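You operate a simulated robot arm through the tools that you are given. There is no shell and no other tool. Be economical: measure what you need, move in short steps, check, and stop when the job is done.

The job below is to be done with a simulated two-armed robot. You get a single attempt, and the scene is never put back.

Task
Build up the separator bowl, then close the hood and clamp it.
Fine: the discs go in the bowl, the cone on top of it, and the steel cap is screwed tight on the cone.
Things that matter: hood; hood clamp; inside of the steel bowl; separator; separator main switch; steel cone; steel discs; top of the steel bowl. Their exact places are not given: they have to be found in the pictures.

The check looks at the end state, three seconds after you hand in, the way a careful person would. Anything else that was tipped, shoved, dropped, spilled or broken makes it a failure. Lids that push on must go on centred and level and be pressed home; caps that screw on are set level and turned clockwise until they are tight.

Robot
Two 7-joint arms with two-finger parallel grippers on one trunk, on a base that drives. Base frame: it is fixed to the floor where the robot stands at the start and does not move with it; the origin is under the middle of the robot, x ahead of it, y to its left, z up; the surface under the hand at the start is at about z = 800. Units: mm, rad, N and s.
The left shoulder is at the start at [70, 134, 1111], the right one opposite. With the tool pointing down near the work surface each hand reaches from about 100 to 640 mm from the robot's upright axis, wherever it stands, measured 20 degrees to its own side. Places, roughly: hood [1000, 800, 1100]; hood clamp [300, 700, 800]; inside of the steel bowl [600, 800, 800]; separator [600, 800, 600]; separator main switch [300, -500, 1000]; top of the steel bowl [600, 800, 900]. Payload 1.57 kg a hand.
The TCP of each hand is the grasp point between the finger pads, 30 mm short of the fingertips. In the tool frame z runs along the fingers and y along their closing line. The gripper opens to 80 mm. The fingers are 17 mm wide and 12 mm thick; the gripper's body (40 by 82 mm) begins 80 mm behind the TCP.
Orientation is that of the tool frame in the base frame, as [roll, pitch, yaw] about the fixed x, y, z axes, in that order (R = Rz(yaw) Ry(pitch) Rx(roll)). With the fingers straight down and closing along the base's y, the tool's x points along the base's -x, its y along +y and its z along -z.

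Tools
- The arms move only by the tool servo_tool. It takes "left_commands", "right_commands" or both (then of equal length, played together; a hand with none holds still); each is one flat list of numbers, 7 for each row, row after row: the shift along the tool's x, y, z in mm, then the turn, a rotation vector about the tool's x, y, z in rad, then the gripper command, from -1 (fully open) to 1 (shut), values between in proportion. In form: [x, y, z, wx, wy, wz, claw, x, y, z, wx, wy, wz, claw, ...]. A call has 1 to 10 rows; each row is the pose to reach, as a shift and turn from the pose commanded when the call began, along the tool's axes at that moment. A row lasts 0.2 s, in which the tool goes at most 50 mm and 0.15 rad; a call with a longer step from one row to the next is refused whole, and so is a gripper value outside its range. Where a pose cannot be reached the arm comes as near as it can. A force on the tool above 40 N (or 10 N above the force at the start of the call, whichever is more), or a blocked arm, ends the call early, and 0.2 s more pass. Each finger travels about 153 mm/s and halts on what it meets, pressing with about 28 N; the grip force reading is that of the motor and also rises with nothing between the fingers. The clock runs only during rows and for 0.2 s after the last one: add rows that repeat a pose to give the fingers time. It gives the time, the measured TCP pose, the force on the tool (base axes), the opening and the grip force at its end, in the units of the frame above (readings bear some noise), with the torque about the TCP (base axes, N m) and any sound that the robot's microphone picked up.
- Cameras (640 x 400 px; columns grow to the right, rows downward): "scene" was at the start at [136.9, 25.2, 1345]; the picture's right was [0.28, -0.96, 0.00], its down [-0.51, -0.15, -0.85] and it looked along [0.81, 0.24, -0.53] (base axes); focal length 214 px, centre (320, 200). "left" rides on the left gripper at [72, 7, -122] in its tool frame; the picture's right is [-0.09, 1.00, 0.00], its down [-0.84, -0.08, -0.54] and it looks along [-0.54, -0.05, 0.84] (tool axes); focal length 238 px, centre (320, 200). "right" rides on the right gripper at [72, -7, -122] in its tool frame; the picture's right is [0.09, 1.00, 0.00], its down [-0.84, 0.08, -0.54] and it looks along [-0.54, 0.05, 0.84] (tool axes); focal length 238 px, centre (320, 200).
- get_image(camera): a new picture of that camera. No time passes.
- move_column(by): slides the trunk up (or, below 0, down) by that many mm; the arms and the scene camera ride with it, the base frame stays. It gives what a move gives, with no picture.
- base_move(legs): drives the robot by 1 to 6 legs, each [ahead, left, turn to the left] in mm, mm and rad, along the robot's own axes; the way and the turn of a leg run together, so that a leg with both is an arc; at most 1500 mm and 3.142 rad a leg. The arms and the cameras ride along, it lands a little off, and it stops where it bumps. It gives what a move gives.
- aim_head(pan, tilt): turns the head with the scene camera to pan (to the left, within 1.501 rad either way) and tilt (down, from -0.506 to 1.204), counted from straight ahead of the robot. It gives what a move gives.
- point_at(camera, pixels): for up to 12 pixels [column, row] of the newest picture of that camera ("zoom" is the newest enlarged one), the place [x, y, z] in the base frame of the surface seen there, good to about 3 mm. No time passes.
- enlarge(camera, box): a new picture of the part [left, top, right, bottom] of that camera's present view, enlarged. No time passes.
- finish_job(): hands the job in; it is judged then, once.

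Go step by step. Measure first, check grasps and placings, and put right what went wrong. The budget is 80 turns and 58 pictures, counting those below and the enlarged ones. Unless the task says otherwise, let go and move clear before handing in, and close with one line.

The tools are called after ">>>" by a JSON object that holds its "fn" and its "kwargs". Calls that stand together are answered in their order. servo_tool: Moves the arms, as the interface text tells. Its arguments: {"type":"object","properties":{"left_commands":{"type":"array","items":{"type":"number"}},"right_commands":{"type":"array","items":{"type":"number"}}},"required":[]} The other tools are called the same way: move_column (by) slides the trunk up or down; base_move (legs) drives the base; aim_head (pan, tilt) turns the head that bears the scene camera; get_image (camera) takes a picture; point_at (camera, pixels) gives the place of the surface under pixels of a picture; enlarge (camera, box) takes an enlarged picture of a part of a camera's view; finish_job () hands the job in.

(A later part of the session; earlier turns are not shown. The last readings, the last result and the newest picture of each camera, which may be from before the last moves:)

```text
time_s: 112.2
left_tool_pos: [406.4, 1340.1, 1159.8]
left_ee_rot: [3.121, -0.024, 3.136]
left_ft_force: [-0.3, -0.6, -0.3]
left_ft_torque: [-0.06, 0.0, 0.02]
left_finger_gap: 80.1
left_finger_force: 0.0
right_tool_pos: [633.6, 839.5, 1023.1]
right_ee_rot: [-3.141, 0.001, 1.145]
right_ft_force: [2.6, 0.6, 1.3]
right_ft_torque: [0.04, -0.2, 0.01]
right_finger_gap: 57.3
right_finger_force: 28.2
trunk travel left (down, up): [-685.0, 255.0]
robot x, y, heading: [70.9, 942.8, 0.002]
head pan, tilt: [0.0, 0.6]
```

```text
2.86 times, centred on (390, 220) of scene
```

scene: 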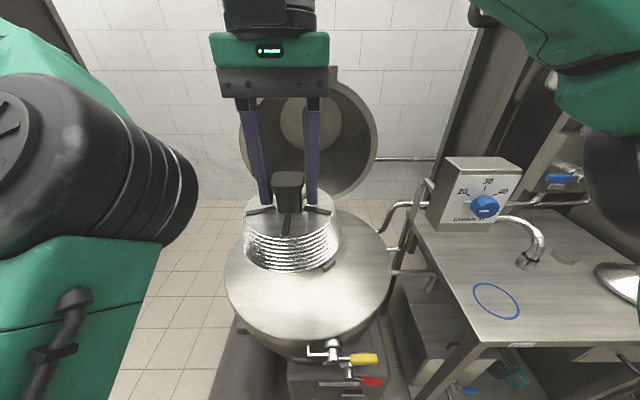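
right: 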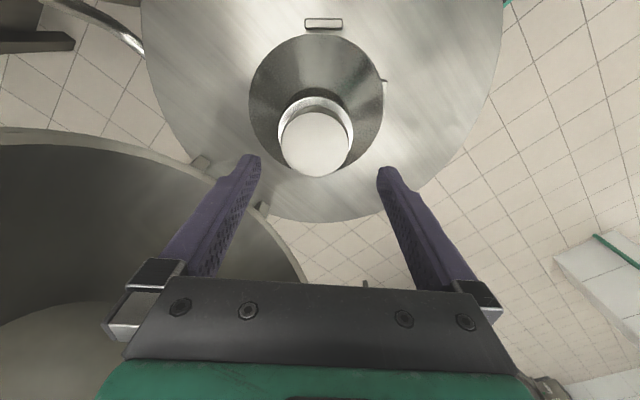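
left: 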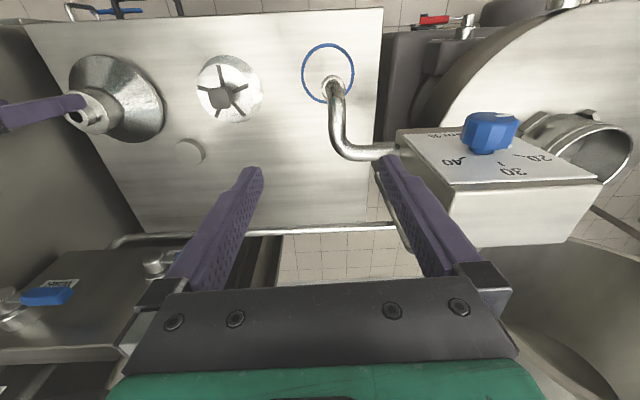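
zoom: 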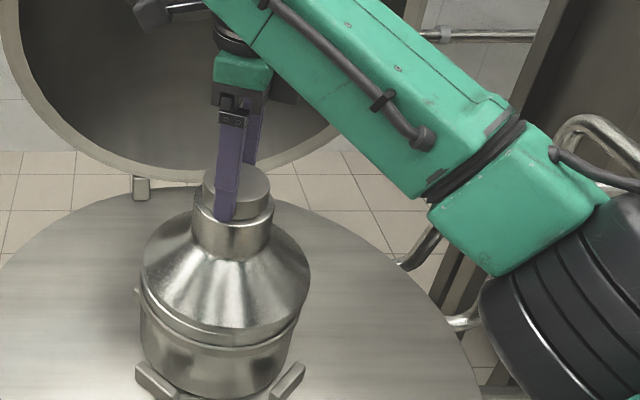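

There's still no torque, so more turns are needed. I'll release, lift 30 mm, wind back 3.6 rad, regrip and turn again.

>>> {"fn": "servo_tool", "kwargs": {"right_commands": [0, 0, 0, 0, 0, 0, -1, 0, 0, 0, 0, 0, 0, -1, 0, 0, -15, 0, 0, 0, -1, 0, 0, -32, 0, 0, 0, -1]}}

>>> {"fn": "servo_tool", "kwargs": {"right_commands": [0, 0, 0, 0, 0, -0.15, -1, 0, 0, 0, 0, 0, -0.3, -1, 0, 0, 0, 0, 0, -0.45, -1, 0, 0, 0, 0, 0, -0.6, -1, 0, 0, 0, 0, 0, -0.75, -1, 0, 0, 0, 0, 0, -0.9, -1, 0, 0, 0, 0, 0, -1.05, -1, 0, 0, 0, 0, 0, -1.2, -1, 0, 0, 0, 0, 0, -1.35, -1, 0, 0, 0, 0, 0, -1.5, -1]}}

>>> {"fn": "servo_tool", "kwargs": {"right_commands": [0, 0, 0, 0, 0, -0.15, -1, 0, 0, 0, 0, 0, -0.3, -1, 0, 0, 0, 0, 0, -0.45, -1, 0, 0, 0, 0, 0, -0.6, -1, 0, 0, 0, 0, 0, -0.75, -1, 0, 0, 0, 0, 0, -0.9, -1, 0, 0, 0, 0, 0, -1.05, -1, 0, 0, 0, 0, 0, -1.2, -1, 0, 0, 0, 0, 0, -1.35, -1, 0, 0, 0, 0, 0, -1.5, -1]}}

>>> {"fn": "servo_tool", "kwargs": {"right_commands": [0, 0, 0, 0, 0, -0.15, -1, 0, 0, 0, 0, 0, -0.3, -1, 0, 0, 0, 0, 0, -0.45, -1, 0, 0, 0, 0, 0, -0.6, -1]}}

>>> {"fn": "get_image", "kwargs": {"camera": "right"}}

```text
time_s: 113.2
left_tool_pos: [406.7, 1341.9, 1161.3]
left_ee_rot: [3.121, -0.024, 3.134]
left_ft_force: [0.7, -0.3, -0.8]
left_ft_torque: [0.02, 0.01, -0.01]
left_finger_gap: 80.0
left_finger_force: 0.0
right_tool_pos: [632.6, 838.9, 1055.0]
right_ee_rot: [-3.139, 0.0, 1.15]
right_ft_force: [-0.3, -0.1, -0.6]
right_ft_torque: [-0.01, -0.03, 0.0]
right_finger_gap: 79.9
right_finger_force: 0.1
trunk travel left (down, up): [-685.0, 255.0]
robot x, y, heading: [67.6, 942.7, 0.006]
head pan, tilt: [0.0, 0.6]
```

```text
time_s: 115.4
left_tool_pos: [407.1, 1340.7, 1160.4]
left_ee_rot: [3.12, -0.022, 3.136]
left_ft_force: [-0.3, -0.2, 0.5]
left_ft_torque: [-0.04, -0.02, 0.0]
left_finger_gap: 79.8
left_finger_force: 0.0
right_tool_pos: [633.4, 840.2, 1054.6]
right_ee_rot: [-3.141, 0.0, 2.653]
right_ft_force: [-0.1, -0.4, -0.3]
right_ft_torque: [-0.01, 0.0, -0.02]
right_finger_gap: 79.8
right_finger_force: 0.0
trunk travel left (down, up): [-685.0, 255.0]
robot x, y, heading: [69.3, 941.3, 0.003]
head pan, tilt: [0.0, 0.6]
```

```text
time_s: 117.6
left_tool_pos: [406.4, 1341.0, 1160.7]
left_ee_rot: [3.12, -0.022, 3.134]
left_ft_force: [0.2, 1.1, -0.1]
left_ft_torque: [-0.03, -0.03, -0.02]
left_finger_gap: 79.9
left_finger_force: 0.1
right_tool_pos: [633.6, 838.5, 1054.8]
right_ee_rot: [3.14, 0.0, -2.13]
right_ft_force: [-0.2, -0.5, 0.0]
right_ft_torque: [0.0, -0.02, 0.03]
right_finger_gap: 79.8
right_finger_force: 0.1
trunk travel left (down, up): [-685.0, 255.0]
robot x, y, heading: [73.3, 941.6, 0.002]
head pan, tilt: [0.0, 0.6]
```

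```text
time_s: 118.6
left_tool_pos: [406.3, 1340.0, 1159.5]
left_ee_rot: [3.121, -0.023, 3.134]
left_ft_force: [-0.2, 0.4, -0.1]
left_ft_torque: [-0.02, -0.04, 0.01]
left_finger_gap: 80.0
left_finger_force: 0.0
right_tool_pos: [633.8, 840.2, 1055.4]
right_ee_rot: [3.14, 0.0, -1.529]
right_ft_force: [0.0, 0.4, 0.1]
right_ft_torque: [0.0, 0.01, -0.02]
right_finger_gap: 80.3
right_finger_force: 0.1
trunk travel left (down, up): [-685.0, 255.0]
robot x, y, heading: [68.5, 940.7, -0.001]
head pan, tilt: [0.0, 0.6]
```

```text
12 pictures are left
```

right: 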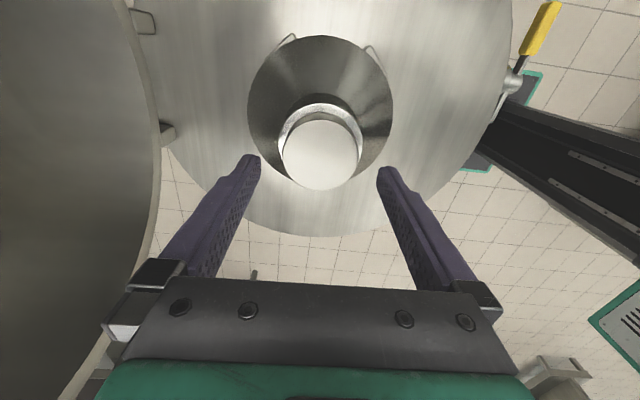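

>>> {"fn": "point_at", "kwargs": {"camera": "right", "pixels": [[287, 155], [357, 155], [321, 124], [321, 187], [321, 155], [282, 138], [362, 138], [321, 104], [285, 38], [373, 50]]}}

>>> {"fn": "servo_tool", "kwargs": {"right_commands": [0, 0, 15, 0, 0, 0, -1, 0, 0, 31, 0, 0, 0, -1, 0, 0, 31, 0, 0, 0, -1, 0, 0, 31, 0, 0, 0, 1, 0, 0, 31, 0, 0, 0, 1, 0, 0, 31, 0, 0, 0, 1]}}

>>> {"fn": "servo_tool", "kwargs": {"right_commands": [0, 0, 0.3, 0, 0, 0.15, 1, 0, 0, 0.6, 0, 0, 0.3, 1, 0, 0, 0.9, 0, 0, 0.45, 1, 0, 0, 1, 0, 0, 0.6, 1, 0, 0, 1, 0, 0, 0.75, 1, 0, 0, 1, 0, 0, 0.9, 1, 0, 0, 1, 0, 0, 1.05, 1, 0, 0, 1, 0, 0, 1.2, 1]}}

```text
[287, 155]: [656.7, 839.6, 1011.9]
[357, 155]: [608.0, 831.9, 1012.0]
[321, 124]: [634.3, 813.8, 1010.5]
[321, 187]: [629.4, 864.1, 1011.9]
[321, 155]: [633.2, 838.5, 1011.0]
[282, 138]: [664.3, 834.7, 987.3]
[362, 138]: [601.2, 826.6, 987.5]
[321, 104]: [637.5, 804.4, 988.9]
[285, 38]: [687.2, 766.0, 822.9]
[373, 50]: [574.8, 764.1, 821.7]
```

```text
time_s: 120.0
left_tool_pos: [406.6, 1339.9, 1159.7]
left_ee_rot: [3.121, -0.023, 3.134]
left_ft_force: [-1.0, -0.5, 0.1]
left_ft_torque: [0.0, -0.02, -0.02]
left_finger_gap: 80.2
left_finger_force: 0.0
right_tool_pos: [633.1, 840.4, 1025.1]
right_ee_rot: [3.141, 0.001, -1.534]
right_ft_force: [-1.5, 0.5, -0.2]
right_ft_torque: [0.06, -0.03, 0.01]
right_finger_gap: 57.1
right_finger_force: 28.2
trunk travel left (down, up): [-685.0, 255.0]
robot x, y, heading: [68.9, 940.5, 0.0]
head pan, tilt: [0.0, 0.6]
```

```text
time_s: 121.8
left_tool_pos: [406.2, 1340.9, 1160.1]
left_ee_rot: [3.121, -0.022, 3.135]
left_ft_force: [0.4, 0.0, 0.0]
left_ft_torque: [0.0, 0.01, 0.0]
left_finger_gap: 80.2
left_finger_force: 0.1
right_tool_pos: [631.8, 840.4, 1023.2]
right_ee_rot: [-3.141, -0.001, -2.738]
right_ft_force: [0.8, -0.2, 3.4]
right_ft_torque: [0.06, -0.09, 0.3]
right_finger_gap: 57.3
right_finger_force: 28.1
trunk travel left (down, up): [-685.0, 255.0]
robot x, y, heading: [66.2, 940.5, 0.006]
head pan, tilt: [0.0, 0.6]
```

The cap height hasn't changed and a torque of 0.3 N·m now appears. I'll continue turning to see if it firms up.

>>> {"fn": "servo_tool", "kwargs": {"right_commands": [0, 0, 0, 0, 0, 0.15, 1, 0, 0, 0, 0, 0, 0.3, 1, 0, 0, 0, 0, 0, 0.45, 1, 0, 0, 0, 0, 0, 0.6, 1, 0, 0, 0, 0, 0, 0.75, 1]}}

>>> {"fn": "servo_tool", "kwargs": {"right_commands": [0, 0, 0, 0, 0, 0.15, 1, 0, 0, 0, 0, 0, 0.3, 1, 0, 0, 0, 0, 0, 0.45, 1, 0, 0, 0, 0, 0, 0.6, 1, 0, 0, 0, 0, 0, 0.75, 1]}}

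>>> {"fn": "enlarge", "kwargs": {"camera": "scene", "box": [320, 150, 460, 290]}}

```text
time_s: 123.0
left_tool_pos: [406.6, 1339.9, 1161.4]
left_ee_rot: [3.12, -0.023, 3.135]
left_ft_force: [-0.2, -0.2, -0.6]
left_ft_torque: [0.02, 0.01, 0.06]
left_finger_gap: 79.9
left_finger_force: 0.0
right_tool_pos: [633.5, 839.4, 1023.2]
right_ee_rot: [-3.141, 0.001, 2.798]
right_ft_force: [0.3, 0.2, 4.2]
right_ft_torque: [0.05, 0.04, 0.31]
right_finger_gap: 57.4
right_finger_force: 28.3
trunk travel left (down, up): [-685.0, 255.0]
robot x, y, heading: [68.2, 940.9, -0.005]
head pan, tilt: [0.0, 0.6]
```

```text
time_s: 124.2
left_tool_pos: [406.5, 1340.9, 1160.0]
left_ee_rot: [3.121, -0.023, 3.135]
left_ft_force: [-0.4, -0.2, 0.1]
left_ft_torque: [-0.02, -0.03, 0.0]
left_finger_gap: 80.0
left_finger_force: 0.0
right_tool_pos: [633.5, 840.4, 1023.3]
right_ee_rot: [3.141, -0.001, 2.047]
right_ft_force: [0.3, 0.7, 2.1]
right_ft_torque: [0.15, -0.11, 0.28]
right_finger_gap: 57.2
right_finger_force: 27.6
trunk travel left (down, up): [-685.0, 255.0]
robot x, y, heading: [71.7, 942.1, 0.004]
head pan, tilt: [0.0, 0.6]
```

```text
2.86 times, centred on (390, 220) of scene
```

zoom: 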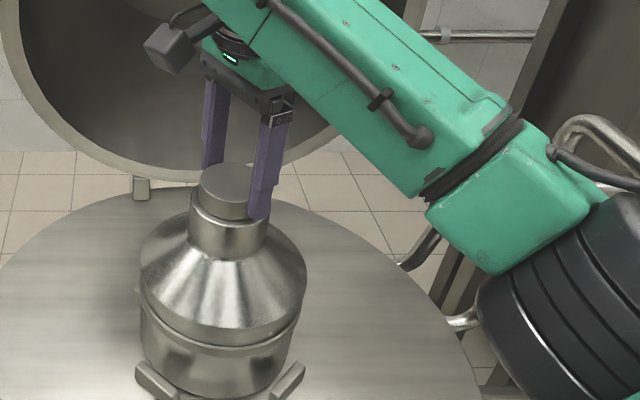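

Torque holds at 0.3 N·m where it was zero before, so the cap is tight (the fingers slip on it). I'll check that cone and bowl are concentric before letting go.

>>> {"fn": "point_at", "kwargs": {"camera": "zoom", "pixels": [[147, 345], [292, 350], [220, 370], [220, 350], [220, 338], [143, 275], [303, 275], [144, 290], [302, 292], [192, 215], [266, 225], [220, 390]]}}

>>> {"fn": "servo_tool", "kwargs": {"right_commands": [0, 0, 0, 0, 0, 0, -1, 0, 0, 0, 0, 0, 0, -1, 0, 0, -15, 0, 0, 0, -1, 0, 0, -50, 0, 0, 0, -1, 0, 0, -95, 0, 0, 0, -1, 0, 0, -140, 0, 0, 0, -1, 0, 0, -180, 0, 0, -0.15, -1, 0, 0, -180, 0, 0, -0.3, -1, 0, 0, -180, 0, 0, -0.45, -1, 0, 0, -180, 0, 0, -0.6, -1]}}

>>> {"fn": "servo_tool", "kwargs": {"right_commands": [20, -15, 0, 0, 0, -0.1, -1, 50, -30, 0, 0, 0, -0.25, -1, 80, -45, 0, 0, 0, -0.4, -1, 115, -60, 0, 0, 0, -0.5, -1, 150, -75, 0, 0, 0, -0.5, -1, 185, -90, 0, 0, 0, -0.5, -1, 220, -105, 0, 0, 0, -0.5, -1]}}

>>> {"fn": "get_image", "kwargs": {"camera": "scene"}}

```text
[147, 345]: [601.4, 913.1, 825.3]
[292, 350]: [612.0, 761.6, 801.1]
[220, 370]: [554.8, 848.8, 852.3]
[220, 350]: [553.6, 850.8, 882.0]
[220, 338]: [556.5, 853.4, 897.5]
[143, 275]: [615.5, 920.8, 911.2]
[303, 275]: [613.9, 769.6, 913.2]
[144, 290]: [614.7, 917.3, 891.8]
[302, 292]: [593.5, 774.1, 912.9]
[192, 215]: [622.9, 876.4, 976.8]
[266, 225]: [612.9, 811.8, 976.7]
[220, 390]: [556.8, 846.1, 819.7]
```

```text
time_s: 126.4
left_tool_pos: [405.0, 1340.1, 1161.5]
left_ee_rot: [3.121, -0.023, 3.135]
left_ft_force: [-0.1, -0.3, -0.1]
left_ft_torque: [0.01, -0.02, 0.0]
left_finger_gap: 80.2
left_finger_force: 0.0
right_tool_pos: [595.8, 827.4, 1183.5]
right_ee_rot: [-3.141, 0.002, 2.562]
right_ft_force: [0.0, -0.7, 0.2]
right_ft_torque: [-0.02, -0.03, -0.02]
right_finger_gap: 80.1
right_finger_force: 0.1
right hand out of reach, approached as far as the arm can: row 6, 7, 8, 9, 10
trunk travel left (down, up): [-685.0, 255.0]
robot x, y, heading: [65.3, 936.6, -0.006]
head pan, tilt: [0.0, 0.6]
```

```text
time_s: 128.0
left_tool_pos: [406.6, 1340.3, 1160.0]
left_ee_rot: [3.12, -0.022, 3.135]
left_ft_force: [0.9, -0.7, -0.5]
left_ft_torque: [0.01, -0.02, 0.01]
left_finger_gap: 80.0
left_finger_force: 0.1
right_tool_pos: [354.1, 858.4, 1182.8]
right_ee_rot: [3.142, -0.001, 3.06]
right_ft_force: [0.4, -0.1, 0.1]
right_ft_torque: [0.05, 0.0, -0.02]
right_finger_gap: 79.9
right_finger_force: 0.2
trunk travel left (down, up): [-685.0, 255.0]
robot x, y, heading: [71.7, 939.3, 0.003]
head pan, tilt: [0.0, 0.6]
```

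```text
10 pictures are left
```

scene: 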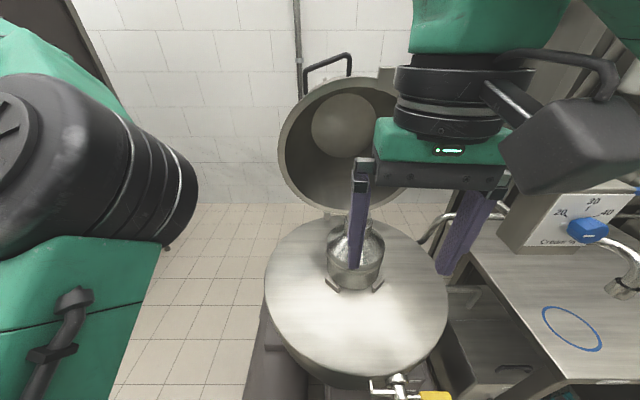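

The cone and bowl are concentric and level. Next is the hood, so I'll enlarge and measure its handle at about (327,62).

>>> {"fn": "enlarge", "kwargs": {"camera": "scene", "box": [270, 40, 410, 230]}}

>>> {"fn": "point_at", "kwargs": {"camera": "scene", "pixels": [[305, 75], [310, 69], [327, 61], [345, 54], [349, 60], [349, 72], [305, 90], [330, 88], [380, 72], [285, 150], [345, 130], [425, 396]]}}

```text
2.11 times, centred on (340, 135) of scene
```

zoom: 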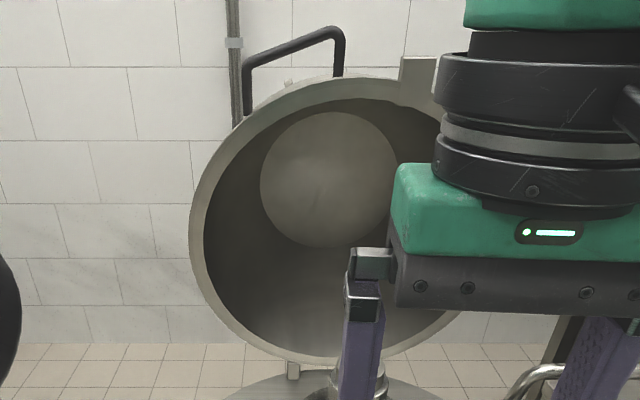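

```text
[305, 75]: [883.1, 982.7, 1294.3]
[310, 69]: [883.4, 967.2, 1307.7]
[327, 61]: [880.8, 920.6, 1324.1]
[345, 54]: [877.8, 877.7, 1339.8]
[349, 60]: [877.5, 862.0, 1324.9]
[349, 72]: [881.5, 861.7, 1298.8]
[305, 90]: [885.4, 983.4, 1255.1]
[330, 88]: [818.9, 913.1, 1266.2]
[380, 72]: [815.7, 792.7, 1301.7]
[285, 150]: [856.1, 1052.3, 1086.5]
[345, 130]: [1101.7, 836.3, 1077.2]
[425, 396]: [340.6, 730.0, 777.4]
```

The handle bar runs from (883,983,1294) to (878,862,1340), standing radially off the hood; the hinge is at x≈855, z≈825. I'll line up with the right shoulder in front of the handle, raise the trunk, and turn the right hand to point forward.

>>> {"fn": "base_move", "kwargs": {"legs": [[0, 118, 0]]}}

>>> {"fn": "move_column", "kwargs": {"by": 200}}

>>> {"fn": "servo_tool", "kwargs": {"right_commands": [-15, -5, 0, 0, -0.15, 0, -1, -30, -10, 0, 0, -0.3, 0, -1, -45, -15, 5, 0, -0.45, 0, -1, -60, -20, 10, 0, -0.6, 0, -1, -75, -25, 15, 0, -0.75, 0, -1, -90, -30, 20, 0, -0.9, 0, -1, -105, -35, 25, 0, -1.05, 0, -1, -120, -40, 30, 0, -1.2, 0, -1, -135, -45, 35, 0, -1.35, 0, -1, -150, -50, 40, 0, -1.49, 0, -1]}}

>>> {"fn": "servo_tool", "kwargs": {"right_commands": [0, 0, 5, 0, -0.08, 0, -1, 0, 0, 5, 0, -0.08, 0, -1]}}

>>> {"fn": "servo_tool", "kwargs": {"right_commands": [0, 0, 0, 0, 0, 0.13, -1, 0, 0, 0, 0, 0, 0.26, -1, 0, 0, 0, 0, 0, 0.39, -1, 0, 0, 0, 0, 0, 0.52, -1, 0, 0, 0, 0, 0, 0.65, -1, 0, 0, 0, 0, 0, 0.78, -1, 0, 0, 0, 0, 0, 0.91, -1, 0, 0, 0, 0, 0, 1.04, -1, 0, 0, 0, 0, 0, 1.17, -1, 0, 0, 0, 0, 0, 1.21, -1]}}

```text
time_s: 129.2
left_tool_pos: [405.9, 1455.4, 1159.7]
left_ee_rot: [3.119, -0.021, 3.136]
left_ft_force: [-0.3, 0.6, -0.6]
left_ft_torque: [0.02, 0.02, -0.01]
left_finger_gap: 80.2
left_finger_force: 0.2
right_tool_pos: [355.4, 975.2, 1183.3]
right_ee_rot: [3.139, -0.002, 3.061]
right_ft_force: [-0.1, 0.2, -0.9]
right_ft_torque: [-0.04, 0.0, 0.03]
right_finger_gap: 80.0
right_finger_force: 0.2
trunk travel left (down, up): [-685.0, 255.0]
robot x, y, heading: [70.0, 1056.0, 0.002]
head pan, tilt: [0.0, 0.6]
```

```text
time_s: 131.4
left_tool_pos: [405.6, 1456.8, 1360.8]
left_ee_rot: [3.121, -0.023, 3.138]
left_ft_force: [0.3, -1.1, 0.2]
left_ft_torque: [-0.02, -0.01, 0.03]
left_finger_gap: 80.0
left_finger_force: 0.0
right_tool_pos: [355.8, 976.3, 1381.6]
right_ee_rot: [-3.141, 0.0, 3.061]
right_ft_force: [-0.1, -0.3, 0.2]
right_ft_torque: [-0.04, 0.02, 0.01]
right_finger_gap: 80.1
right_finger_force: 0.1
trunk travel left (down, up): [-885.0, 55.0]
robot x, y, heading: [69.0, 1056.3, 0.003]
head pan, tilt: [0.0, 0.6]
```

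```text
time_s: 133.6
left_tool_pos: [404.2, 1455.3, 1361.8]
left_ee_rot: [3.118, -0.022, 3.137]
left_ft_force: [-1.0, 0.3, -0.3]
left_ft_torque: [-0.01, -0.02, -0.01]
left_finger_gap: 80.0
left_finger_force: 0.0
right_tool_pos: [495.5, 961.0, 1399.7]
right_ee_rot: [3.136, 1.098, 3.057]
right_ft_force: [0.1, -0.1, 0.0]
right_ft_torque: [0.05, 0.02, -0.01]
right_finger_gap: 80.0
right_finger_force: 0.1
right hand out of reach, approached as far as the arm can: row 5, 6, 7, 8, 9, 10
trunk travel left (down, up): [-885.0, 55.0]
robot x, y, heading: [67.6, 1053.8, 0.001]
head pan, tilt: [0.0, 0.6]
```

```text
time_s: 134.2
left_tool_pos: [405.6, 1455.0, 1361.3]
left_ee_rot: [3.12, -0.024, 3.136]
left_ft_force: [-0.4, 0.4, -0.4]
left_ft_torque: [-0.01, 0.01, 0.02]
left_finger_gap: 79.9
left_finger_force: 0.1
right_tool_pos: [499.1, 976.3, 1395.5]
right_ee_rot: [-3.044, 1.154, -3.095]
right_ft_force: [0.1, -0.4, -0.6]
right_ft_torque: [-0.04, 0.0, 0.01]
right_finger_gap: 80.0
right_finger_force: 0.0
right hand out of reach, approached as far as the arm can: row 1
trunk travel left (down, up): [-885.0, 55.0]
robot x, y, heading: [69.4, 1054.7, 0.008]
head pan, tilt: [0.0, 0.6]
```

```text
time_s: 136.4
left_tool_pos: [406.0, 1457.3, 1361.0]
left_ee_rot: [3.121, -0.021, 3.136]
left_ft_force: [0.4, -0.9, -0.3]
left_ft_torque: [0.02, -0.01, 0.0]
left_finger_gap: 80.0
left_finger_force: 0.1
right_tool_pos: [502.1, 962.0, 1398.9]
right_ee_rot: [1.989, 0.331, 1.633]
right_ft_force: [0.4, 0.0, 0.5]
right_ft_torque: [0.03, -0.01, 0.03]
right_finger_gap: 79.9
right_finger_force: 0.2
trunk travel left (down, up): [-885.0, 55.0]
robot x, y, heading: [70.4, 1057.5, 0.006]
head pan, tilt: [0.0, 0.6]
```

The hand now points forward and about 22° down, closing square to the bar – good enough. I'll move to a pre-grasp 90 mm short of the bar.

>>> {"fn": "servo_tool", "kwargs": {"right_commands": [-4, 8, 37, 0, 0, 0, -1, -9, 17, 74, 0, 0, 0, -1, -13, 26, 111, 0, 0, 0, -1, -18, 34, 148, 0, 0, 0, -1, -22, 43, 185, 0, 0, 0, -1, -27, 52, 222, 0, 0, 0, -1, -31, 60, 260, 0, 0, 0, -1, -36, 69, 297, 0, 0, 0, -1, -36, 69, 297, 0, 0, 0, -1]}}

>>> {"fn": "aim_head", "kwargs": {"pan": -0.15, "tilt": 0.25}}

>>> {"fn": "get_image", "kwargs": {"camera": "scene"}}

```text
time_s: 138.4
left_tool_pos: [406.2, 1456.8, 1359.2]
left_ee_rot: [3.12, -0.024, 3.136]
left_ft_force: [-0.4, -0.3, 0.5]
left_ft_torque: [-0.03, -0.01, 0.03]
left_finger_gap: 79.8
left_finger_force: 0.0
right_tool_pos: [804.1, 930.3, 1357.6]
right_ee_rot: [1.986, 0.331, 1.632]
right_ft_force: [0.1, -0.5, -0.7]
right_ft_torque: [0.0, -0.02, -0.01]
right_finger_gap: 80.4
right_finger_force: 0.1
trunk travel left (down, up): [-885.0, 55.0]
robot x, y, heading: [65.7, 1057.2, 0.003]
head pan, tilt: [0.0, 0.6]
```

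```text
time_s: 139.2
left_tool_pos: [406.2, 1455.6, 1361.0]
left_ee_rot: [3.121, -0.023, 3.135]
left_ft_force: [0.3, 0.5, -0.4]
left_ft_torque: [-0.01, -0.02, 0.0]
left_finger_gap: 80.1
left_finger_force: 0.1
right_tool_pos: [804.0, 930.6, 1358.1]
right_ee_rot: [1.987, 0.332, 1.634]
right_ft_force: [0.6, -0.4, 0.1]
right_ft_torque: [-0.02, 0.0, 0.0]
right_finger_gap: 80.0
right_finger_force: 0.0
trunk travel left (down, up): [-885.0, 55.0]
robot x, y, heading: [68.7, 1049.1, 0.006]
head pan, tilt: [-0.15, 0.25]
```

```text
8 pictures are left
```

scene: 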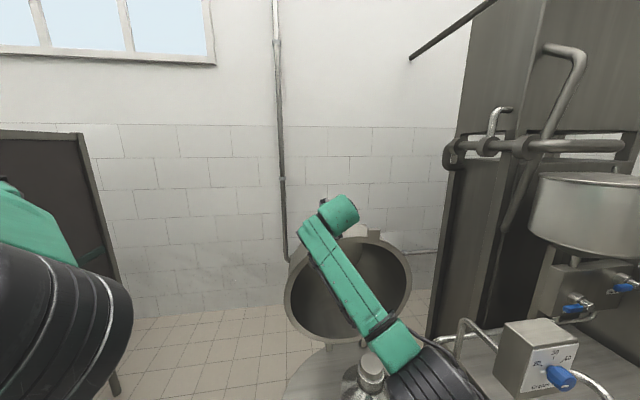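

Pre-grasp reached. I'll narrow the fingers to 50 mm, advance onto the bar and close.

>>> {"fn": "servo_tool", "kwargs": {"right_commands": [0, 0, 0, 0, 0, 0, -0.25, 0, 0, 20, 0, 0, 0, -0.25, 0, 0, 45, 0, 0, 0, -0.25, 0, 0, 70, 0, 0, 0, -0.25, 0, 0, 90, 0, 0, 0, -0.25, 0, 0, 90, 0, 0, 0, 1, 0, 0, 90, 0, 0, 0, 1, 0, 0, 90, 0, 0, 0, 1]}}

>>> {"fn": "enlarge", "kwargs": {"camera": "right", "box": [120, 20, 520, 300]}}

```text
time_s: 140.9
left_tool_pos: [390.7, 1457.8, 1364.8]
left_ee_rot: [3.121, -0.012, 3.136]
left_ft_force: [-1.2, 0.1, -0.8]
left_ft_torque: [-0.02, 0.01, 0.01]
left_finger_gap: 79.7
left_finger_force: 0.1
right_tool_pos: [847.3, 923.3, 1322.8]
right_ee_rot: [1.983, 0.337, 1.64]
right_ft_force: [-31.8, 1.0, 3.2]
right_ft_torque: [0.0, -0.07, -0.11]
right_finger_gap: 0.1
right_finger_force: 21.4
right hand out of reach, approached as far as the arm can: row 4, 5, 6, 7, 8
trunk travel left (down, up): [-885.0, 55.0]
robot x, y, heading: [66.0, 1055.1, 0.001]
head pan, tilt: [-0.15, 0.25]
stopped in row 8 (right hand): the force on the tool passed its limit at 45 N (the readings are from after the stop); the commanded pose is now the measured one
```

```text
1.43 times, centred on (320, 160) of right
```

zoom: 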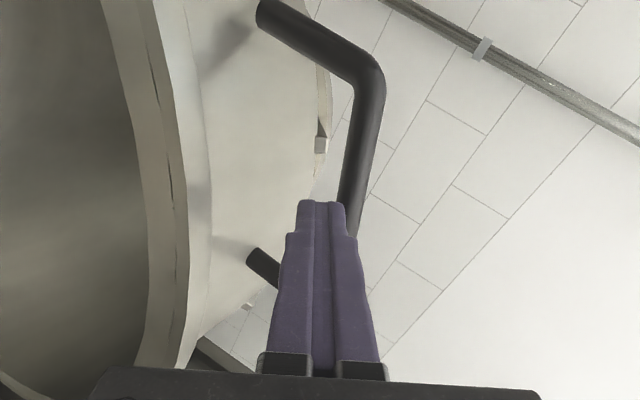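

The reach ends 40 mm short of the bar from here, since the base is blocked at x≈70. I'll retract and drive around to the separator's free left side, turning to face the handle diagonally.

>>> {"fn": "servo_tool", "kwargs": {"right_commands": [4, -5, -42, 0, 0, 0, -1, 9, -16, -84, 0, 0, 0, -1, 13, -28, -126, 0, 0, 0, -1, 18, -40, -168, 0, 0, 0, -1, 22, -52, -210, 0, 0, 0, -1, 27, -64, -250, 0, 0, 0, -1, 31, -76, -290, 0, 0, 0, -1, 35, -87, -330, 0, 0, 0, -1]}}

>>> {"fn": "base_move", "kwargs": {"legs": [[0, 365, 0], [330, 0, 0], [0, 0, -0.785]]}}

>>> {"fn": "aim_head", "kwargs": {"pan": 0.0, "tilt": 0.5}}

>>> {"fn": "get_image", "kwargs": {"camera": "scene"}}

```text
time_s: 142.7
left_tool_pos: [403.2, 1458.6, 1362.0]
left_ee_rot: [3.124, -0.023, 3.137]
left_ft_force: [-0.2, 0.5, -0.4]
left_ft_torque: [-0.02, -0.02, 0.01]
left_finger_gap: 80.0
left_finger_force: 0.1
right_tool_pos: [522.5, 927.3, 1361.3]
right_ee_rot: [1.968, 0.399, 1.568]
right_ft_force: [0.7, 0.8, 0.2]
right_ft_torque: [0.03, 0.01, 0.0]
right_finger_gap: 79.8
right_finger_force: 0.0
trunk travel left (down, up): [-885.0, 55.0]
robot x, y, heading: [69.8, 1055.7, 0.004]
head pan, tilt: [-0.15, 0.25]
```

```text
time_s: 146.0
left_tool_pos: [505.4, 1762.4, 1361.3]
left_ee_rot: [3.118, -0.022, 2.942]
left_ft_force: [0.7, 0.3, 0.4]
left_ft_torque: [-0.01, 0.02, 0.0]
left_finger_gap: 80.0
left_finger_force: 0.0
right_tool_pos: [520.1, 1218.2, 1355.5]
right_ee_rot: [1.981, 0.419, 1.378]
right_ft_force: [0.2, 0.1, 0.0]
right_ft_torque: [0.02, 0.01, -0.02]
right_finger_gap: 80.3
right_finger_force: 0.0
trunk travel left (down, up): [-885.0, 55.0]
robot x, y, heading: [98.2, 1432.7, -0.195]
head pan, tilt: [-0.15, 0.25]
stopped in leg 2: the robot was blocked; the commanded pose is now the measured one
```

```text
time_s: 146.8
left_tool_pos: [506.7, 1761.6, 1358.1]
left_ee_rot: [3.12, -0.023, 2.943]
left_ft_force: [0.6, -0.3, -0.4]
left_ft_torque: [0.02, 0.03, -0.02]
left_finger_gap: 80.0
left_finger_force: 0.0
right_tool_pos: [522.3, 1218.7, 1353.3]
right_ee_rot: [1.983, 0.418, 1.38]
right_ft_force: [0.0, 0.3, -0.3]
right_ft_torque: [0.0, -0.01, 0.01]
right_finger_gap: 80.1
right_finger_force: 0.0
trunk travel left (down, up): [-885.0, 55.0]
robot x, y, heading: [99.7, 1434.8, -0.194]
head pan, tilt: [0.0, 0.499]
```

```text
6 pictures are left
```

scene: 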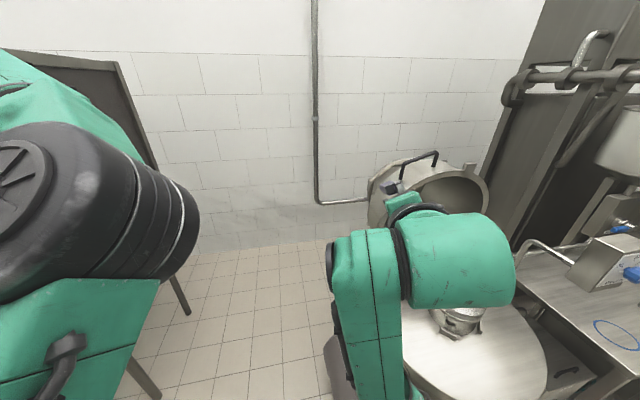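

The base bumped the grey barrel at (335,360). I'll back off, square up, go further left, pass it, then turn towards the handle.

>>> {"fn": "base_move", "kwargs": {"legs": [[-40, 0, 0], [0, 0, 0.195], [0, 100, 0], [480, 0, 0], [0, 0, -1.05]]}}

>>> {"fn": "get_image", "kwargs": {"camera": "scene"}}

```text
time_s: 154.2
left_tool_pos: [1075.6, 1478.8, 1360.9]
left_ee_rot: [3.12, -0.022, 2.118]
left_ft_force: [-1.3, -0.2, 0.1]
left_ft_torque: [0.04, 0.02, -0.01]
left_finger_gap: 79.8
left_finger_force: 0.1
right_tool_pos: [686.7, 1100.1, 1355.7]
right_ee_rot: [1.982, 0.419, 0.555]
right_ft_force: [0.2, -0.2, 1.1]
right_ft_torque: [0.04, -0.02, 0.04]
right_finger_gap: 79.9
right_finger_force: 0.0
trunk travel left (down, up): [-885.0, 55.0]
robot x, y, heading: [558.8, 1553.7, -1.014]
head pan, tilt: [0.0, 0.499]
```

```text
5 pictures are left
```

scene: 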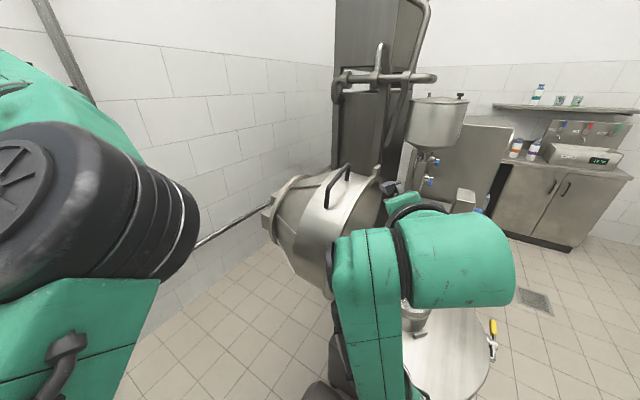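

I'm now beside the hood, with the handle clearly in view (325–350, 168–205). I'll re-measure the bar and swing the right hand to a pre-grasp.

>>> {"fn": "point_at", "kwargs": {"camera": "scene", "pixels": [[328, 200], [335, 185], [342, 173], [348, 167], [349, 176], [335, 205], [375, 170], [265, 215], [493, 330]]}}

>>> {"fn": "servo_tool", "kwargs": {"right_commands": [5, 14, 28, -0.051, 0.105, -0.046, -1, 10, 28, 56, -0.102, 0.209, -0.091, -1, 14, 42, 84, -0.153, 0.314, -0.137, -1, 19, 56, 112, -0.203, 0.419, -0.183, -1, 24, 70, 140, -0.254, 0.523, -0.228, -1, 28, 84, 167, -0.305, 0.628, -0.274, -1, 28, 84, 167, -0.305, 0.628, -0.274, -1]}}

```text
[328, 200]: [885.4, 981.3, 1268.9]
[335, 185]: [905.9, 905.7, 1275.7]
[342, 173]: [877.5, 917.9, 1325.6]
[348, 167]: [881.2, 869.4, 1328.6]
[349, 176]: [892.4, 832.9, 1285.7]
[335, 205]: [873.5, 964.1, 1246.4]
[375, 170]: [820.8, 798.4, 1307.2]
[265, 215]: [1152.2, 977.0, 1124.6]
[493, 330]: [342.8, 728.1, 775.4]
```

```text
time_s: 155.8
left_tool_pos: [1075.5, 1478.0, 1360.1]
left_ee_rot: [3.12, -0.022, 2.117]
left_ft_force: [-0.5, 0.1, 0.4]
left_ft_torque: [-0.01, -0.02, -0.01]
left_finger_gap: 79.8
left_finger_force: 0.1
right_tool_pos: [811.0, 953.6, 1352.3]
right_ee_rot: [1.982, 0.417, 1.305]
right_ft_force: [-0.4, -0.9, -0.4]
right_ft_torque: [0.0, -0.02, -0.03]
right_finger_gap: 79.8
right_finger_force: 0.1
trunk travel left (down, up): [-885.0, 55.0]
robot x, y, heading: [556.0, 1556.5, -1.015]
head pan, tilt: [0.0, 0.499]
```

The pose is as planned. I'll advance 90 mm onto the bar with a 50 mm opening and close.

>>> {"fn": "servo_tool", "kwargs": {"right_commands": [0, 0, 0, 0, 0, 0, -0.25, 0, 0, 20, 0, 0, 0, -0.25, 0, 0, 45, 0, 0, 0, -0.25, 0, 0, 70, 0, 0, 0, -0.25, 0, 0, 90, 0, 0, 0, -0.25, 0, 0, 90, 0, 0, 0, 1, 0, 0, 90, 0, 0, 0, 1, 0, 0, 90, 0, 0, 0, 1]}}

```text
time_s: 157.6
left_tool_pos: [1077.5, 1478.5, 1361.7]
left_ee_rot: [3.123, -0.025, 2.116]
left_ft_force: [0.0, 0.4, 0.5]
left_ft_torque: [0.0, 0.03, -0.04]
left_finger_gap: 80.1
left_finger_force: 0.0
right_tool_pos: [887.1, 919.5, 1320.5]
right_ee_rot: [1.981, 0.422, 1.302]
right_ft_force: [7.7, -6.6, 17.8]
right_ft_torque: [-0.37, -0.06, -0.21]
right_finger_gap: 14.0
right_finger_force: 30.5
trunk travel left (down, up): [-885.0, 55.0]
robot x, y, heading: [558.3, 1555.9, -1.013]
head pan, tilt: [0.0, 0.499]
```

The bar is gripped (gap 14 mm). I'll pull it forward along the hinge arc, 20° first, watching the force.

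>>> {"fn": "servo_tool", "kwargs": {"right_commands": [-5.4, -10.3, -18.6, 0.009, -0.018, 0.008, 1, -10.4, -21.4, -36.9, 0.018, -0.037, 0.016, 1, -15, -33.3, -54.8, 0.027, -0.055, 0.024, 1, -19.2, -46, -72.3, 0.036, -0.074, 0.032, 1, -22.9, -59.3, -89.3, 0.045, -0.092, 0.04, 1, -26.2, -73.4, -105.7, 0.054, -0.11, 0.048, 1, -29.2, -88.1, -121.7, 0.063, -0.129, 0.056, 1, -31.6, -103.5, -137.1, 0.072, -0.147, 0.064, 1]}}

```text
time_s: 159.4
left_tool_pos: [1075.5, 1480.0, 1360.1]
left_ee_rot: [3.122, -0.023, 2.117]
left_ft_force: [-0.3, -0.1, 1.1]
left_ft_torque: [-0.02, 0.02, 0.0]
left_finger_gap: 80.1
left_finger_force: 0.1
right_tool_pos: [712.5, 920.4, 1293.6]
right_ee_rot: [1.985, 0.42, 1.128]
right_ft_force: [1.9, 2.6, 5.3]
right_ft_torque: [-0.16, 0.02, 0.39]
right_finger_gap: 14.4
right_finger_force: 30.3
trunk travel left (down, up): [-885.0, 55.0]
robot x, y, heading: [558.0, 1551.8, -1.021]
head pan, tilt: [0.0, 0.499]
```

The hood follows smoothly with only ~6 N. I'll continue along the arc by another 45°.

>>> {"fn": "servo_tool", "kwargs": {"right_commands": [-9.1, -30.3, -23.2, 0.017, -0.035, 0.015, 1, -16.3, -62.8, -44.2, 0.034, -0.07, 0.031, 1, -21.9, -96.9, -63.1, 0.051, -0.105, 0.046, 1, -25.7, -132.3, -79.8, 0.068, -0.14, 0.062, 1, -27.8, -168.8, -94.1, 0.086, -0.176, 0.077, 1, -28.2, -206.4, -106.2, 0.103, -0.211, 0.092, 1, -26.8, -244.5, -115.7, 0.12, -0.246, 0.108, 1, -23.7, -283, -122.8, 0.137, -0.281, 0.123, 1, -18.8, -321.8, -127.2, 0.154, -0.316, 0.139, 1, -12.3, -360.6, -129.2, 0.171, -0.351, 0.154, 1]}}

```text
time_s: 161.6
left_tool_pos: [1075.8, 1477.0, 1360.5]
left_ee_rot: [3.122, -0.023, 2.117]
left_ft_force: [0.7, -0.3, 0.2]
left_ft_torque: [-0.02, 0.02, 0.01]
left_finger_gap: 80.0
left_finger_force: 0.0
right_tool_pos: [421.9, 920.6, 1043.0]
right_ee_rot: [1.986, 0.417, 0.708]
right_ft_force: [1.6, 1.5, -1.3]
right_ft_torque: [0.95, -0.32, 0.5]
right_finger_gap: 13.9
right_finger_force: 30.1
trunk travel left (down, up): [-885.0, 55.0]
robot x, y, heading: [559.6, 1556.4, -1.016]
head pan, tilt: [0.0, 0.499]
```

The handle is at (422,1043), still almost no force. I'll lower the last 20° slowly to contact.

>>> {"fn": "servo_tool", "kwargs": {"right_commands": [1, -28.5, 3.1, 0.008, -0.017, 0.007, 1, 4.3, -56.8, 7.9, 0.016, -0.033, 0.015, 1, 9, -84.8, 13.6, 0.024, -0.05, 0.022, 1, 15, -112.2, 20.3, 0.032, -0.067, 0.03, 1, 22.3, -139, 27.9, 0.04, -0.084, 0.037, 1, 28.2, -157.4, 33.8, 0.049, -0.1, 0.044, 1, 33.7, -173, 39.1, 0.057, -0.117, 0.052, 1, 39.7, -188.4, 44.8, 0.065, -0.134, 0.059, 1]}}

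>>> {"fn": "get_image", "kwargs": {"camera": "scene"}}

```text
time_s: 163.4
left_tool_pos: [1077.5, 1486.7, 1360.6]
left_ee_rot: [3.127, -0.018, 2.118]
left_ft_force: [0.4, 0.4, 0.1]
left_ft_torque: [0.0, -0.01, -0.01]
left_finger_gap: 79.9
left_finger_force: 0.0
right_tool_pos: [372.1, 917.0, 875.5]
right_ee_rot: [1.95, 0.434, 0.537]
right_ft_force: [8.4, 19.6, 21.1]
right_ft_torque: [0.44, -0.2, -0.53]
right_finger_gap: 14.9
right_finger_force: 30.4
trunk travel left (down, up): [-885.0, 55.0]
robot x, y, heading: [557.3, 1557.9, -1.014]
head pan, tilt: [0.0, 0.499]
stopped in row 8 (right hand): the force on the tool passed its limit at 45 N (the readings are from after the stop); the commanded pose is now the measured one
```

```text
4 pictures are left
```

scene: 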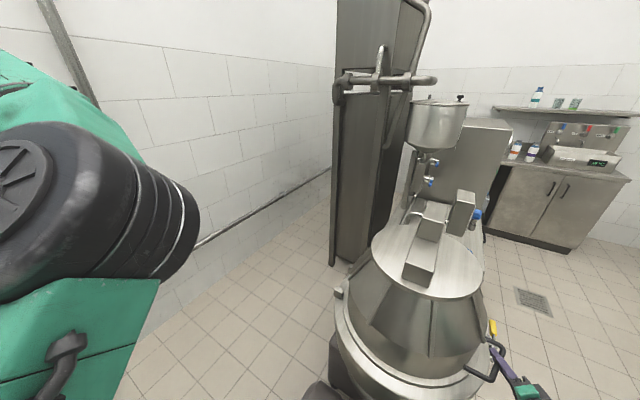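

The hood is closed (handle at z≈876, contact force). I'll release, retreat upward, drive back round to the front and look at the clamp.

>>> {"fn": "servo_tool", "kwargs": {"right_commands": [0, 0, 0, 0, 0, 0, -0.25, 0, 0, 0, 0, 0, 0, -0.25, 0, 0, -45, 0, 0, 0, -0.25, 0, 0, -90, 0, 0, 0, -0.25, -12, 40, -126, 0, 0, 0, -0.25, -25, 80, -162, 0, 0, 0, -0.25, -38, 122, -200, 0, 0, 0, -0.25, -50, 164, -238, 0, 0, 0, -0.25, -62, 206, -276, 0, 0, 0, -0.25, -74, 248, -314, 0, 0, 0, -0.25]}}

>>> {"fn": "base_move", "kwargs": {"legs": [[0, 0, 1.014], [-490, 0, 0], [0, -680, 0]]}}

>>> {"fn": "aim_head", "kwargs": {"pan": -0.35, "tilt": 1.15}}

>>> {"fn": "get_image", "kwargs": {"camera": "scene"}}

```text
refused: row 5 steps farther than a row can; nothing moved
```

```text
time_s: 164.5
left_tool_pos: [1076.4, 1514.7, 1361.0]
left_ee_rot: [3.118, -0.022, 2.18]
left_ft_force: [0.6, 0.5, -0.2]
left_ft_torque: [-0.03, 0.03, 0.01]
left_finger_gap: 80.0
left_finger_force: 0.1
right_tool_pos: [391.7, 908.0, 863.5]
right_ee_rot: [1.98, 0.435, 0.586]
right_ft_force: [-7.1, 2.7, 3.1]
right_ft_torque: [0.91, -0.66, 0.55]
right_finger_gap: 15.3
right_finger_force: 31.2
trunk travel left (down, up): [-885.0, 55.0]
robot x, y, heading: [554.1, 1555.9, -0.953]
head pan, tilt: [0.0, 0.499]
stopped in leg 1: the force on the tool passed its limit at 82 N (the readings are from after the stop); the commanded pose is now the measured one
```

```text
time_s: 165.5
left_tool_pos: [1073.9, 1514.4, 1361.8]
left_ee_rot: [3.119, -0.021, 2.18]
left_ft_force: [0.2, 0.7, 1.0]
left_ft_torque: [0.0, 0.0, 0.01]
left_finger_gap: 79.8
left_finger_force: 0.1
right_tool_pos: [390.6, 907.3, 864.6]
right_ee_rot: [1.978, 0.438, 0.584]
right_ft_force: [-9.9, 4.5, -0.3]
right_ft_torque: [0.15, -0.08, -1.32]
right_finger_gap: 14.9
right_finger_force: 31.0
trunk travel left (down, up): [-885.0, 55.0]
robot x, y, heading: [554.4, 1556.5, -0.954]
head pan, tilt: [-0.351, 1.15]
```

```text
3 pictures are left
```

scene: 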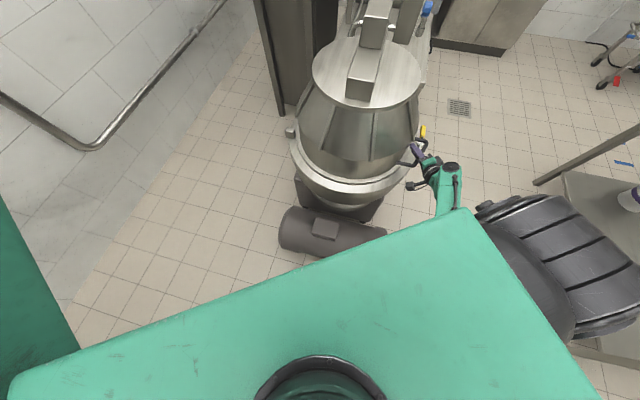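

The first call was refused, so the hand was still holding when the base tugged briefly. Now I'll release properly with smaller steps and drive round.

>>> {"fn": "servo_tool", "kwargs": {"right_commands": [0, 0, 0, 0, 0, 0, -0.25, 0, 0, 0, 0, 0, 0, -0.25, 0, 0, -45, 0, 0, 0, -0.25, 0, 0, -90, 0, 0, 0, -0.25, -9, 30, -117, 0, 0, 0, -0.25, -18, 60, -144, 0, 0, 0, -0.25, -27, 90, -171, 0, 0, 0, -0.25, -36, 120, -198, 0, 0, 0, -0.25, -45, 150, -225, 0, 0, 0, -0.25, -54, 180, -252, 0, 0, 0, -0.25]}}

>>> {"fn": "servo_tool", "kwargs": {"right_commands": [-10, 38, -20, 0, 0, 0, -0.25, -20, 76, -40, 0, 0, 0, -0.25, -30, 114, -60, 0, 0, 0, -0.25, -40, 152, -80, 0, 0, 0, -0.25, -50, 190, -100, 0, 0, 0, -0.25]}}

>>> {"fn": "base_move", "kwargs": {"legs": [[0, 0, 0.954], [-490, 0, 0], [0, -700, 0]]}}

>>> {"fn": "aim_head", "kwargs": {"pan": -0.6, "tilt": 1.1}}

>>> {"fn": "get_image", "kwargs": {"camera": "scene"}}

```text
time_s: 167.7
left_tool_pos: [1077.1, 1515.3, 1360.2]
left_ee_rot: [3.121, -0.023, 2.182]
left_ft_force: [-0.1, -0.9, -0.2]
left_ft_torque: [0.0, -0.02, 0.0]
left_finger_gap: 80.0
left_finger_force: 0.1
right_tool_pos: [358.3, 1051.1, 1068.9]
right_ee_rot: [1.981, 0.438, 0.587]
right_ft_force: [0.2, -0.1, -0.1]
right_ft_torque: [0.0, 0.0, 0.03]
right_finger_gap: 50.1
right_finger_force: 0.1
right hand out of reach, approached as far as the arm can: row 9, 10
trunk travel left (down, up): [-885.0, 55.0]
robot x, y, heading: [558.6, 1556.5, -0.954]
head pan, tilt: [-0.351, 1.15]
```

```text
time_s: 168.9
left_tool_pos: [1076.0, 1511.8, 1361.1]
left_ee_rot: [3.119, -0.024, 2.181]
left_ft_force: [-0.5, 0.5, -0.2]
left_ft_torque: [0.0, -0.01, -0.02]
left_finger_gap: 79.8
left_finger_force: 0.0
right_tool_pos: [309.4, 1019.7, 1209.9]
right_ee_rot: [2.021, 0.418, 0.612]
right_ft_force: [-0.7, -0.1, 1.4]
right_ft_torque: [0.17, 0.02, 0.09]
right_finger_gap: 50.2
right_finger_force: 0.1
right hand out of reach, approached as far as the arm can: row 1, 2, 3, 4, 5
trunk travel left (down, up): [-885.0, 55.0]
robot x, y, heading: [554.2, 1556.8, -0.953]
head pan, tilt: [-0.351, 1.15]
```

```text
time_s: 177.7
left_tool_pos: [400.7, 1257.4, 1360.0]
left_ee_rot: [3.123, -0.025, 3.128]
left_ft_force: [-0.7, 0.5, -0.8]
left_ft_torque: [0.01, -0.04, 0.05]
left_finger_gap: 80.1
left_finger_force: 0.1
right_tool_pos: [355.0, 345.1, 1215.3]
right_ee_rot: [2.018, 0.432, 1.553]
right_ft_force: [-0.5, 0.4, 0.2]
right_ft_torque: [0.02, 0.02, 0.0]
right_finger_gap: 49.9
right_finger_force: 0.0
trunk travel left (down, up): [-885.0, 55.0]
robot x, y, heading: [61.9, 857.9, -0.004]
head pan, tilt: [-0.351, 1.15]
```

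```text
time_s: 178.5
left_tool_pos: [400.9, 1254.8, 1361.2]
left_ee_rot: [3.121, -0.026, 3.127]
left_ft_force: [-0.4, 0.0, 0.3]
left_ft_torque: [0.01, -0.02, 0.02]
left_finger_gap: 80.0
left_finger_force: 0.1
right_tool_pos: [355.6, 344.0, 1212.9]
right_ee_rot: [2.019, 0.429, 1.552]
right_ft_force: [0.6, 0.7, -0.1]
right_ft_torque: [0.02, 0.01, 0.0]
right_finger_gap: 50.1
right_finger_force: 0.0
trunk travel left (down, up): [-885.0, 55.0]
robot x, y, heading: [62.5, 855.8, -0.006]
head pan, tilt: [-0.6, 1.1]
```

```text
2 pictures are left
```

scene: 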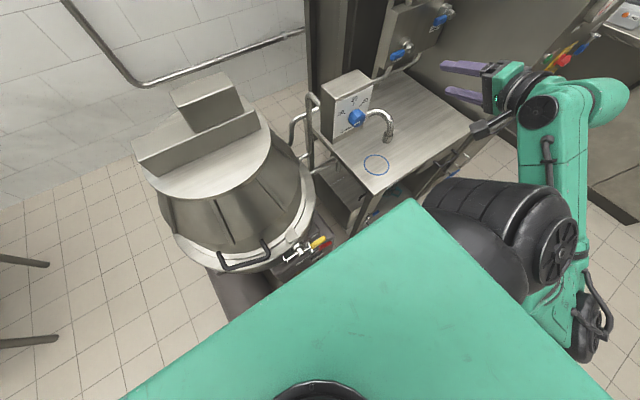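

The hood is down; the clamp is at about (300,248). I'll enlarge it and measure.

>>> {"fn": "enlarge", "kwargs": {"camera": "scene", "box": [265, 222, 345, 272]}}

>>> {"fn": "point_at", "kwargs": {"camera": "scene", "pixels": [[319, 243], [325, 239], [312, 246], [300, 246], [297, 254], [288, 259], [291, 237], [300, 233], [245, 265], [230, 245], [293, 250], [285, 240]]}}

```text
8.00 times, centred on (305, 247) of scene
```

zoom: 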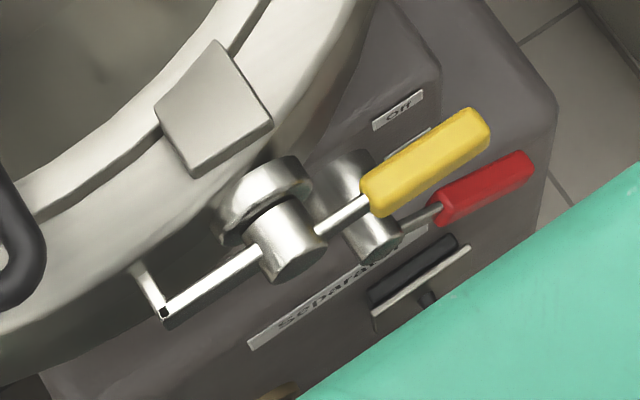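

```text
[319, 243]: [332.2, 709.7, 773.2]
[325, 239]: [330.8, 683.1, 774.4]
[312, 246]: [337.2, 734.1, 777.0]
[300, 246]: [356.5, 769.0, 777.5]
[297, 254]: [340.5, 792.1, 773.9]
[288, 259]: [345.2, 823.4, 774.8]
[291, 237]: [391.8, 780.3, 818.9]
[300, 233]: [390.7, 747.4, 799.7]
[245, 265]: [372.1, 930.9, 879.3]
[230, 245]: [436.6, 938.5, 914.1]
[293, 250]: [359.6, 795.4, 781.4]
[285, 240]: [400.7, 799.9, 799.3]
```

The lever pivots about a horizontal hub at (350,775,777): its hook (y≈823) must swing up over the hood tab (392,780,819), so the yellow handle must be pushed down 90°. I'll back up, lower the trunk, and bring the closed right fingers, pointing forward, to a spot above the handle.

>>> {"fn": "base_move", "kwargs": {"legs": [[-210, 0, 0]]}}

>>> {"fn": "move_column", "kwargs": {"by": -250}}

>>> {"fn": "servo_tool", "kwargs": {"right_commands": [38, 9, 11, 0, 0, 0, 1, 77, 18, 22, 0, 0, 0, 1, 115, 27, 33, 0, 0, 0, 1, 154, 36, 43, 0, 0, 0, 1, 192, 46, 54, 0, 0, 0, 1, 230, 55, 65, 0, 0, 0, 1, 269, 64, 76, 0, 0, 0, 1, 307, 73, 87, 0, 0, 0, 1, 345, 82, 98, 0, 0, 0, 1, 384, 91, 108, 0, 0, 0, 1]}}

```text
time_s: 180.1
left_tool_pos: [191.9, 1257.1, 1360.0]
left_ee_rot: [3.121, -0.028, 3.129]
left_ft_force: [0.3, 0.3, -0.3]
left_ft_torque: [0.02, 0.03, 0.0]
left_finger_gap: 79.7
left_finger_force: 0.0
right_tool_pos: [143.5, 345.7, 1213.7]
right_ee_rot: [2.022, 0.43, 1.556]
right_ft_force: [-0.1, -0.6, 0.0]
right_ft_torque: [-0.02, 0.01, -0.02]
right_finger_gap: 50.3
right_finger_force: 0.1
trunk travel left (down, up): [-885.0, 55.0]
robot x, y, heading: [-151.4, 863.1, -0.004]
head pan, tilt: [-0.6, 1.1]
```

```text
time_s: 182.7
left_tool_pos: [188.3, 1257.9, 1109.8]
left_ee_rot: [3.119, -0.024, 3.13]
left_ft_force: [-0.5, -0.1, -0.7]
left_ft_torque: [-0.04, 0.03, 0.01]
left_finger_gap: 79.9
left_finger_force: 0.0
right_tool_pos: [140.5, 345.0, 963.8]
right_ee_rot: [2.016, 0.43, 1.554]
right_ft_force: [-0.1, 1.2, -0.2]
right_ft_torque: [-0.01, -0.01, 0.0]
right_finger_gap: 49.9
right_finger_force: 0.0
trunk travel left (down, up): [-635.0, 305.0]
robot x, y, heading: [-152.5, 861.4, -0.005]
head pan, tilt: [-0.6, 1.1]
```

```text
time_s: 184.9
left_tool_pos: [188.1, 1257.7, 1109.2]
left_ee_rot: [3.121, -0.023, 3.128]
left_ft_force: [-0.1, 0.6, -0.8]
left_ft_torque: [0.01, -0.02, -0.02]
left_finger_gap: 80.0
left_finger_force: 0.0
right_tool_pos: [139.7, 346.0, 964.0]
right_ee_rot: [2.017, 0.429, 1.554]
right_ft_force: [0.4, -0.1, -0.2]
right_ft_torque: [0.02, 0.04, 0.0]
right_finger_gap: 0.0
right_finger_force: 21.0
right hand out of reach, approached as far as the arm can: row 1, 2, 3, 4, 5, 6, 7, 8, 9, 10
trunk travel left (down, up): [-635.0, 305.0]
robot x, y, heading: [-151.5, 859.7, -0.002]
head pan, tilt: [-0.6, 1.1]
```

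The right arm is stuck in an awkward pose, so the left hand, already pointing down, will do the clamp. I'll shift the base right and bring the closed left fingers, tilted 35°, above the yellow handle.

>>> {"fn": "base_move", "kwargs": {"legs": [[0, -330, 0]]}}

>>> {"fn": "servo_tool", "kwargs": {"left_commands": [-14, -24, 24, -0.061, 0, 0, 1, -29, -47, 48, -0.122, 0, 0, 1, -43, -71, 72, -0.183, 0, 0, 1, -58, -95, 96, -0.244, 0, 0, 1, -72, -118, 120, -0.305, 0, 0, 1, -87, -142, 144, -0.366, 0, 0, 1, -101, -166, 168, -0.427, 0, 0, 1, -116, -190, 192, -0.488, 0, 0, 1, -130, -213, 216, -0.549, 0, 0, 1, -145, -237, 236, -0.611, 0, 0, 1]}}

```text
time_s: 187.1
left_tool_pos: [186.4, 924.8, 1110.3]
left_ee_rot: [3.122, -0.025, 3.128]
left_ft_force: [0.4, 0.2, 0.0]
left_ft_torque: [0.01, 0.0, 0.03]
left_finger_gap: 79.8
left_finger_force: 0.1
right_tool_pos: [138.1, 12.2, 964.6]
right_ee_rot: [2.018, 0.431, 1.552]
right_ft_force: [0.6, -0.1, -0.4]
right_ft_torque: [0.02, 0.01, 0.01]
right_finger_gap: 0.2
right_finger_force: 21.8
trunk travel left (down, up): [-635.0, 305.0]
robot x, y, heading: [-155.6, 528.7, -0.005]
head pan, tilt: [-0.6, 1.1]
```

```text
time_s: 189.5
left_tool_pos: [351.9, 745.6, 851.5]
left_ee_rot: [2.466, 0.001, -3.103]
left_ft_force: [0.2, 0.1, 1.0]
left_ft_torque: [-0.03, -0.01, 0.0]
left_finger_gap: 0.0
left_finger_force: 21.1
left hand out of reach, approached as far as the arm can: row 2, 3, 4, 5, 6, 7, 8, 9, 10
right_tool_pos: [138.4, 14.6, 965.3]
right_ee_rot: [2.017, 0.43, 1.552]
right_ft_force: [-0.2, 0.1, -0.1]
right_ft_torque: [0.01, -0.01, 0.01]
right_finger_gap: 0.0
right_finger_force: 20.8
trunk travel left (down, up): [-635.0, 305.0]
robot x, y, heading: [-152.4, 527.4, -0.001]
head pan, tilt: [-0.6, 1.1]
stopped in row 10 (left hand): the arm was blocked; the commanded pose is now the measured one
5 turns are left
```

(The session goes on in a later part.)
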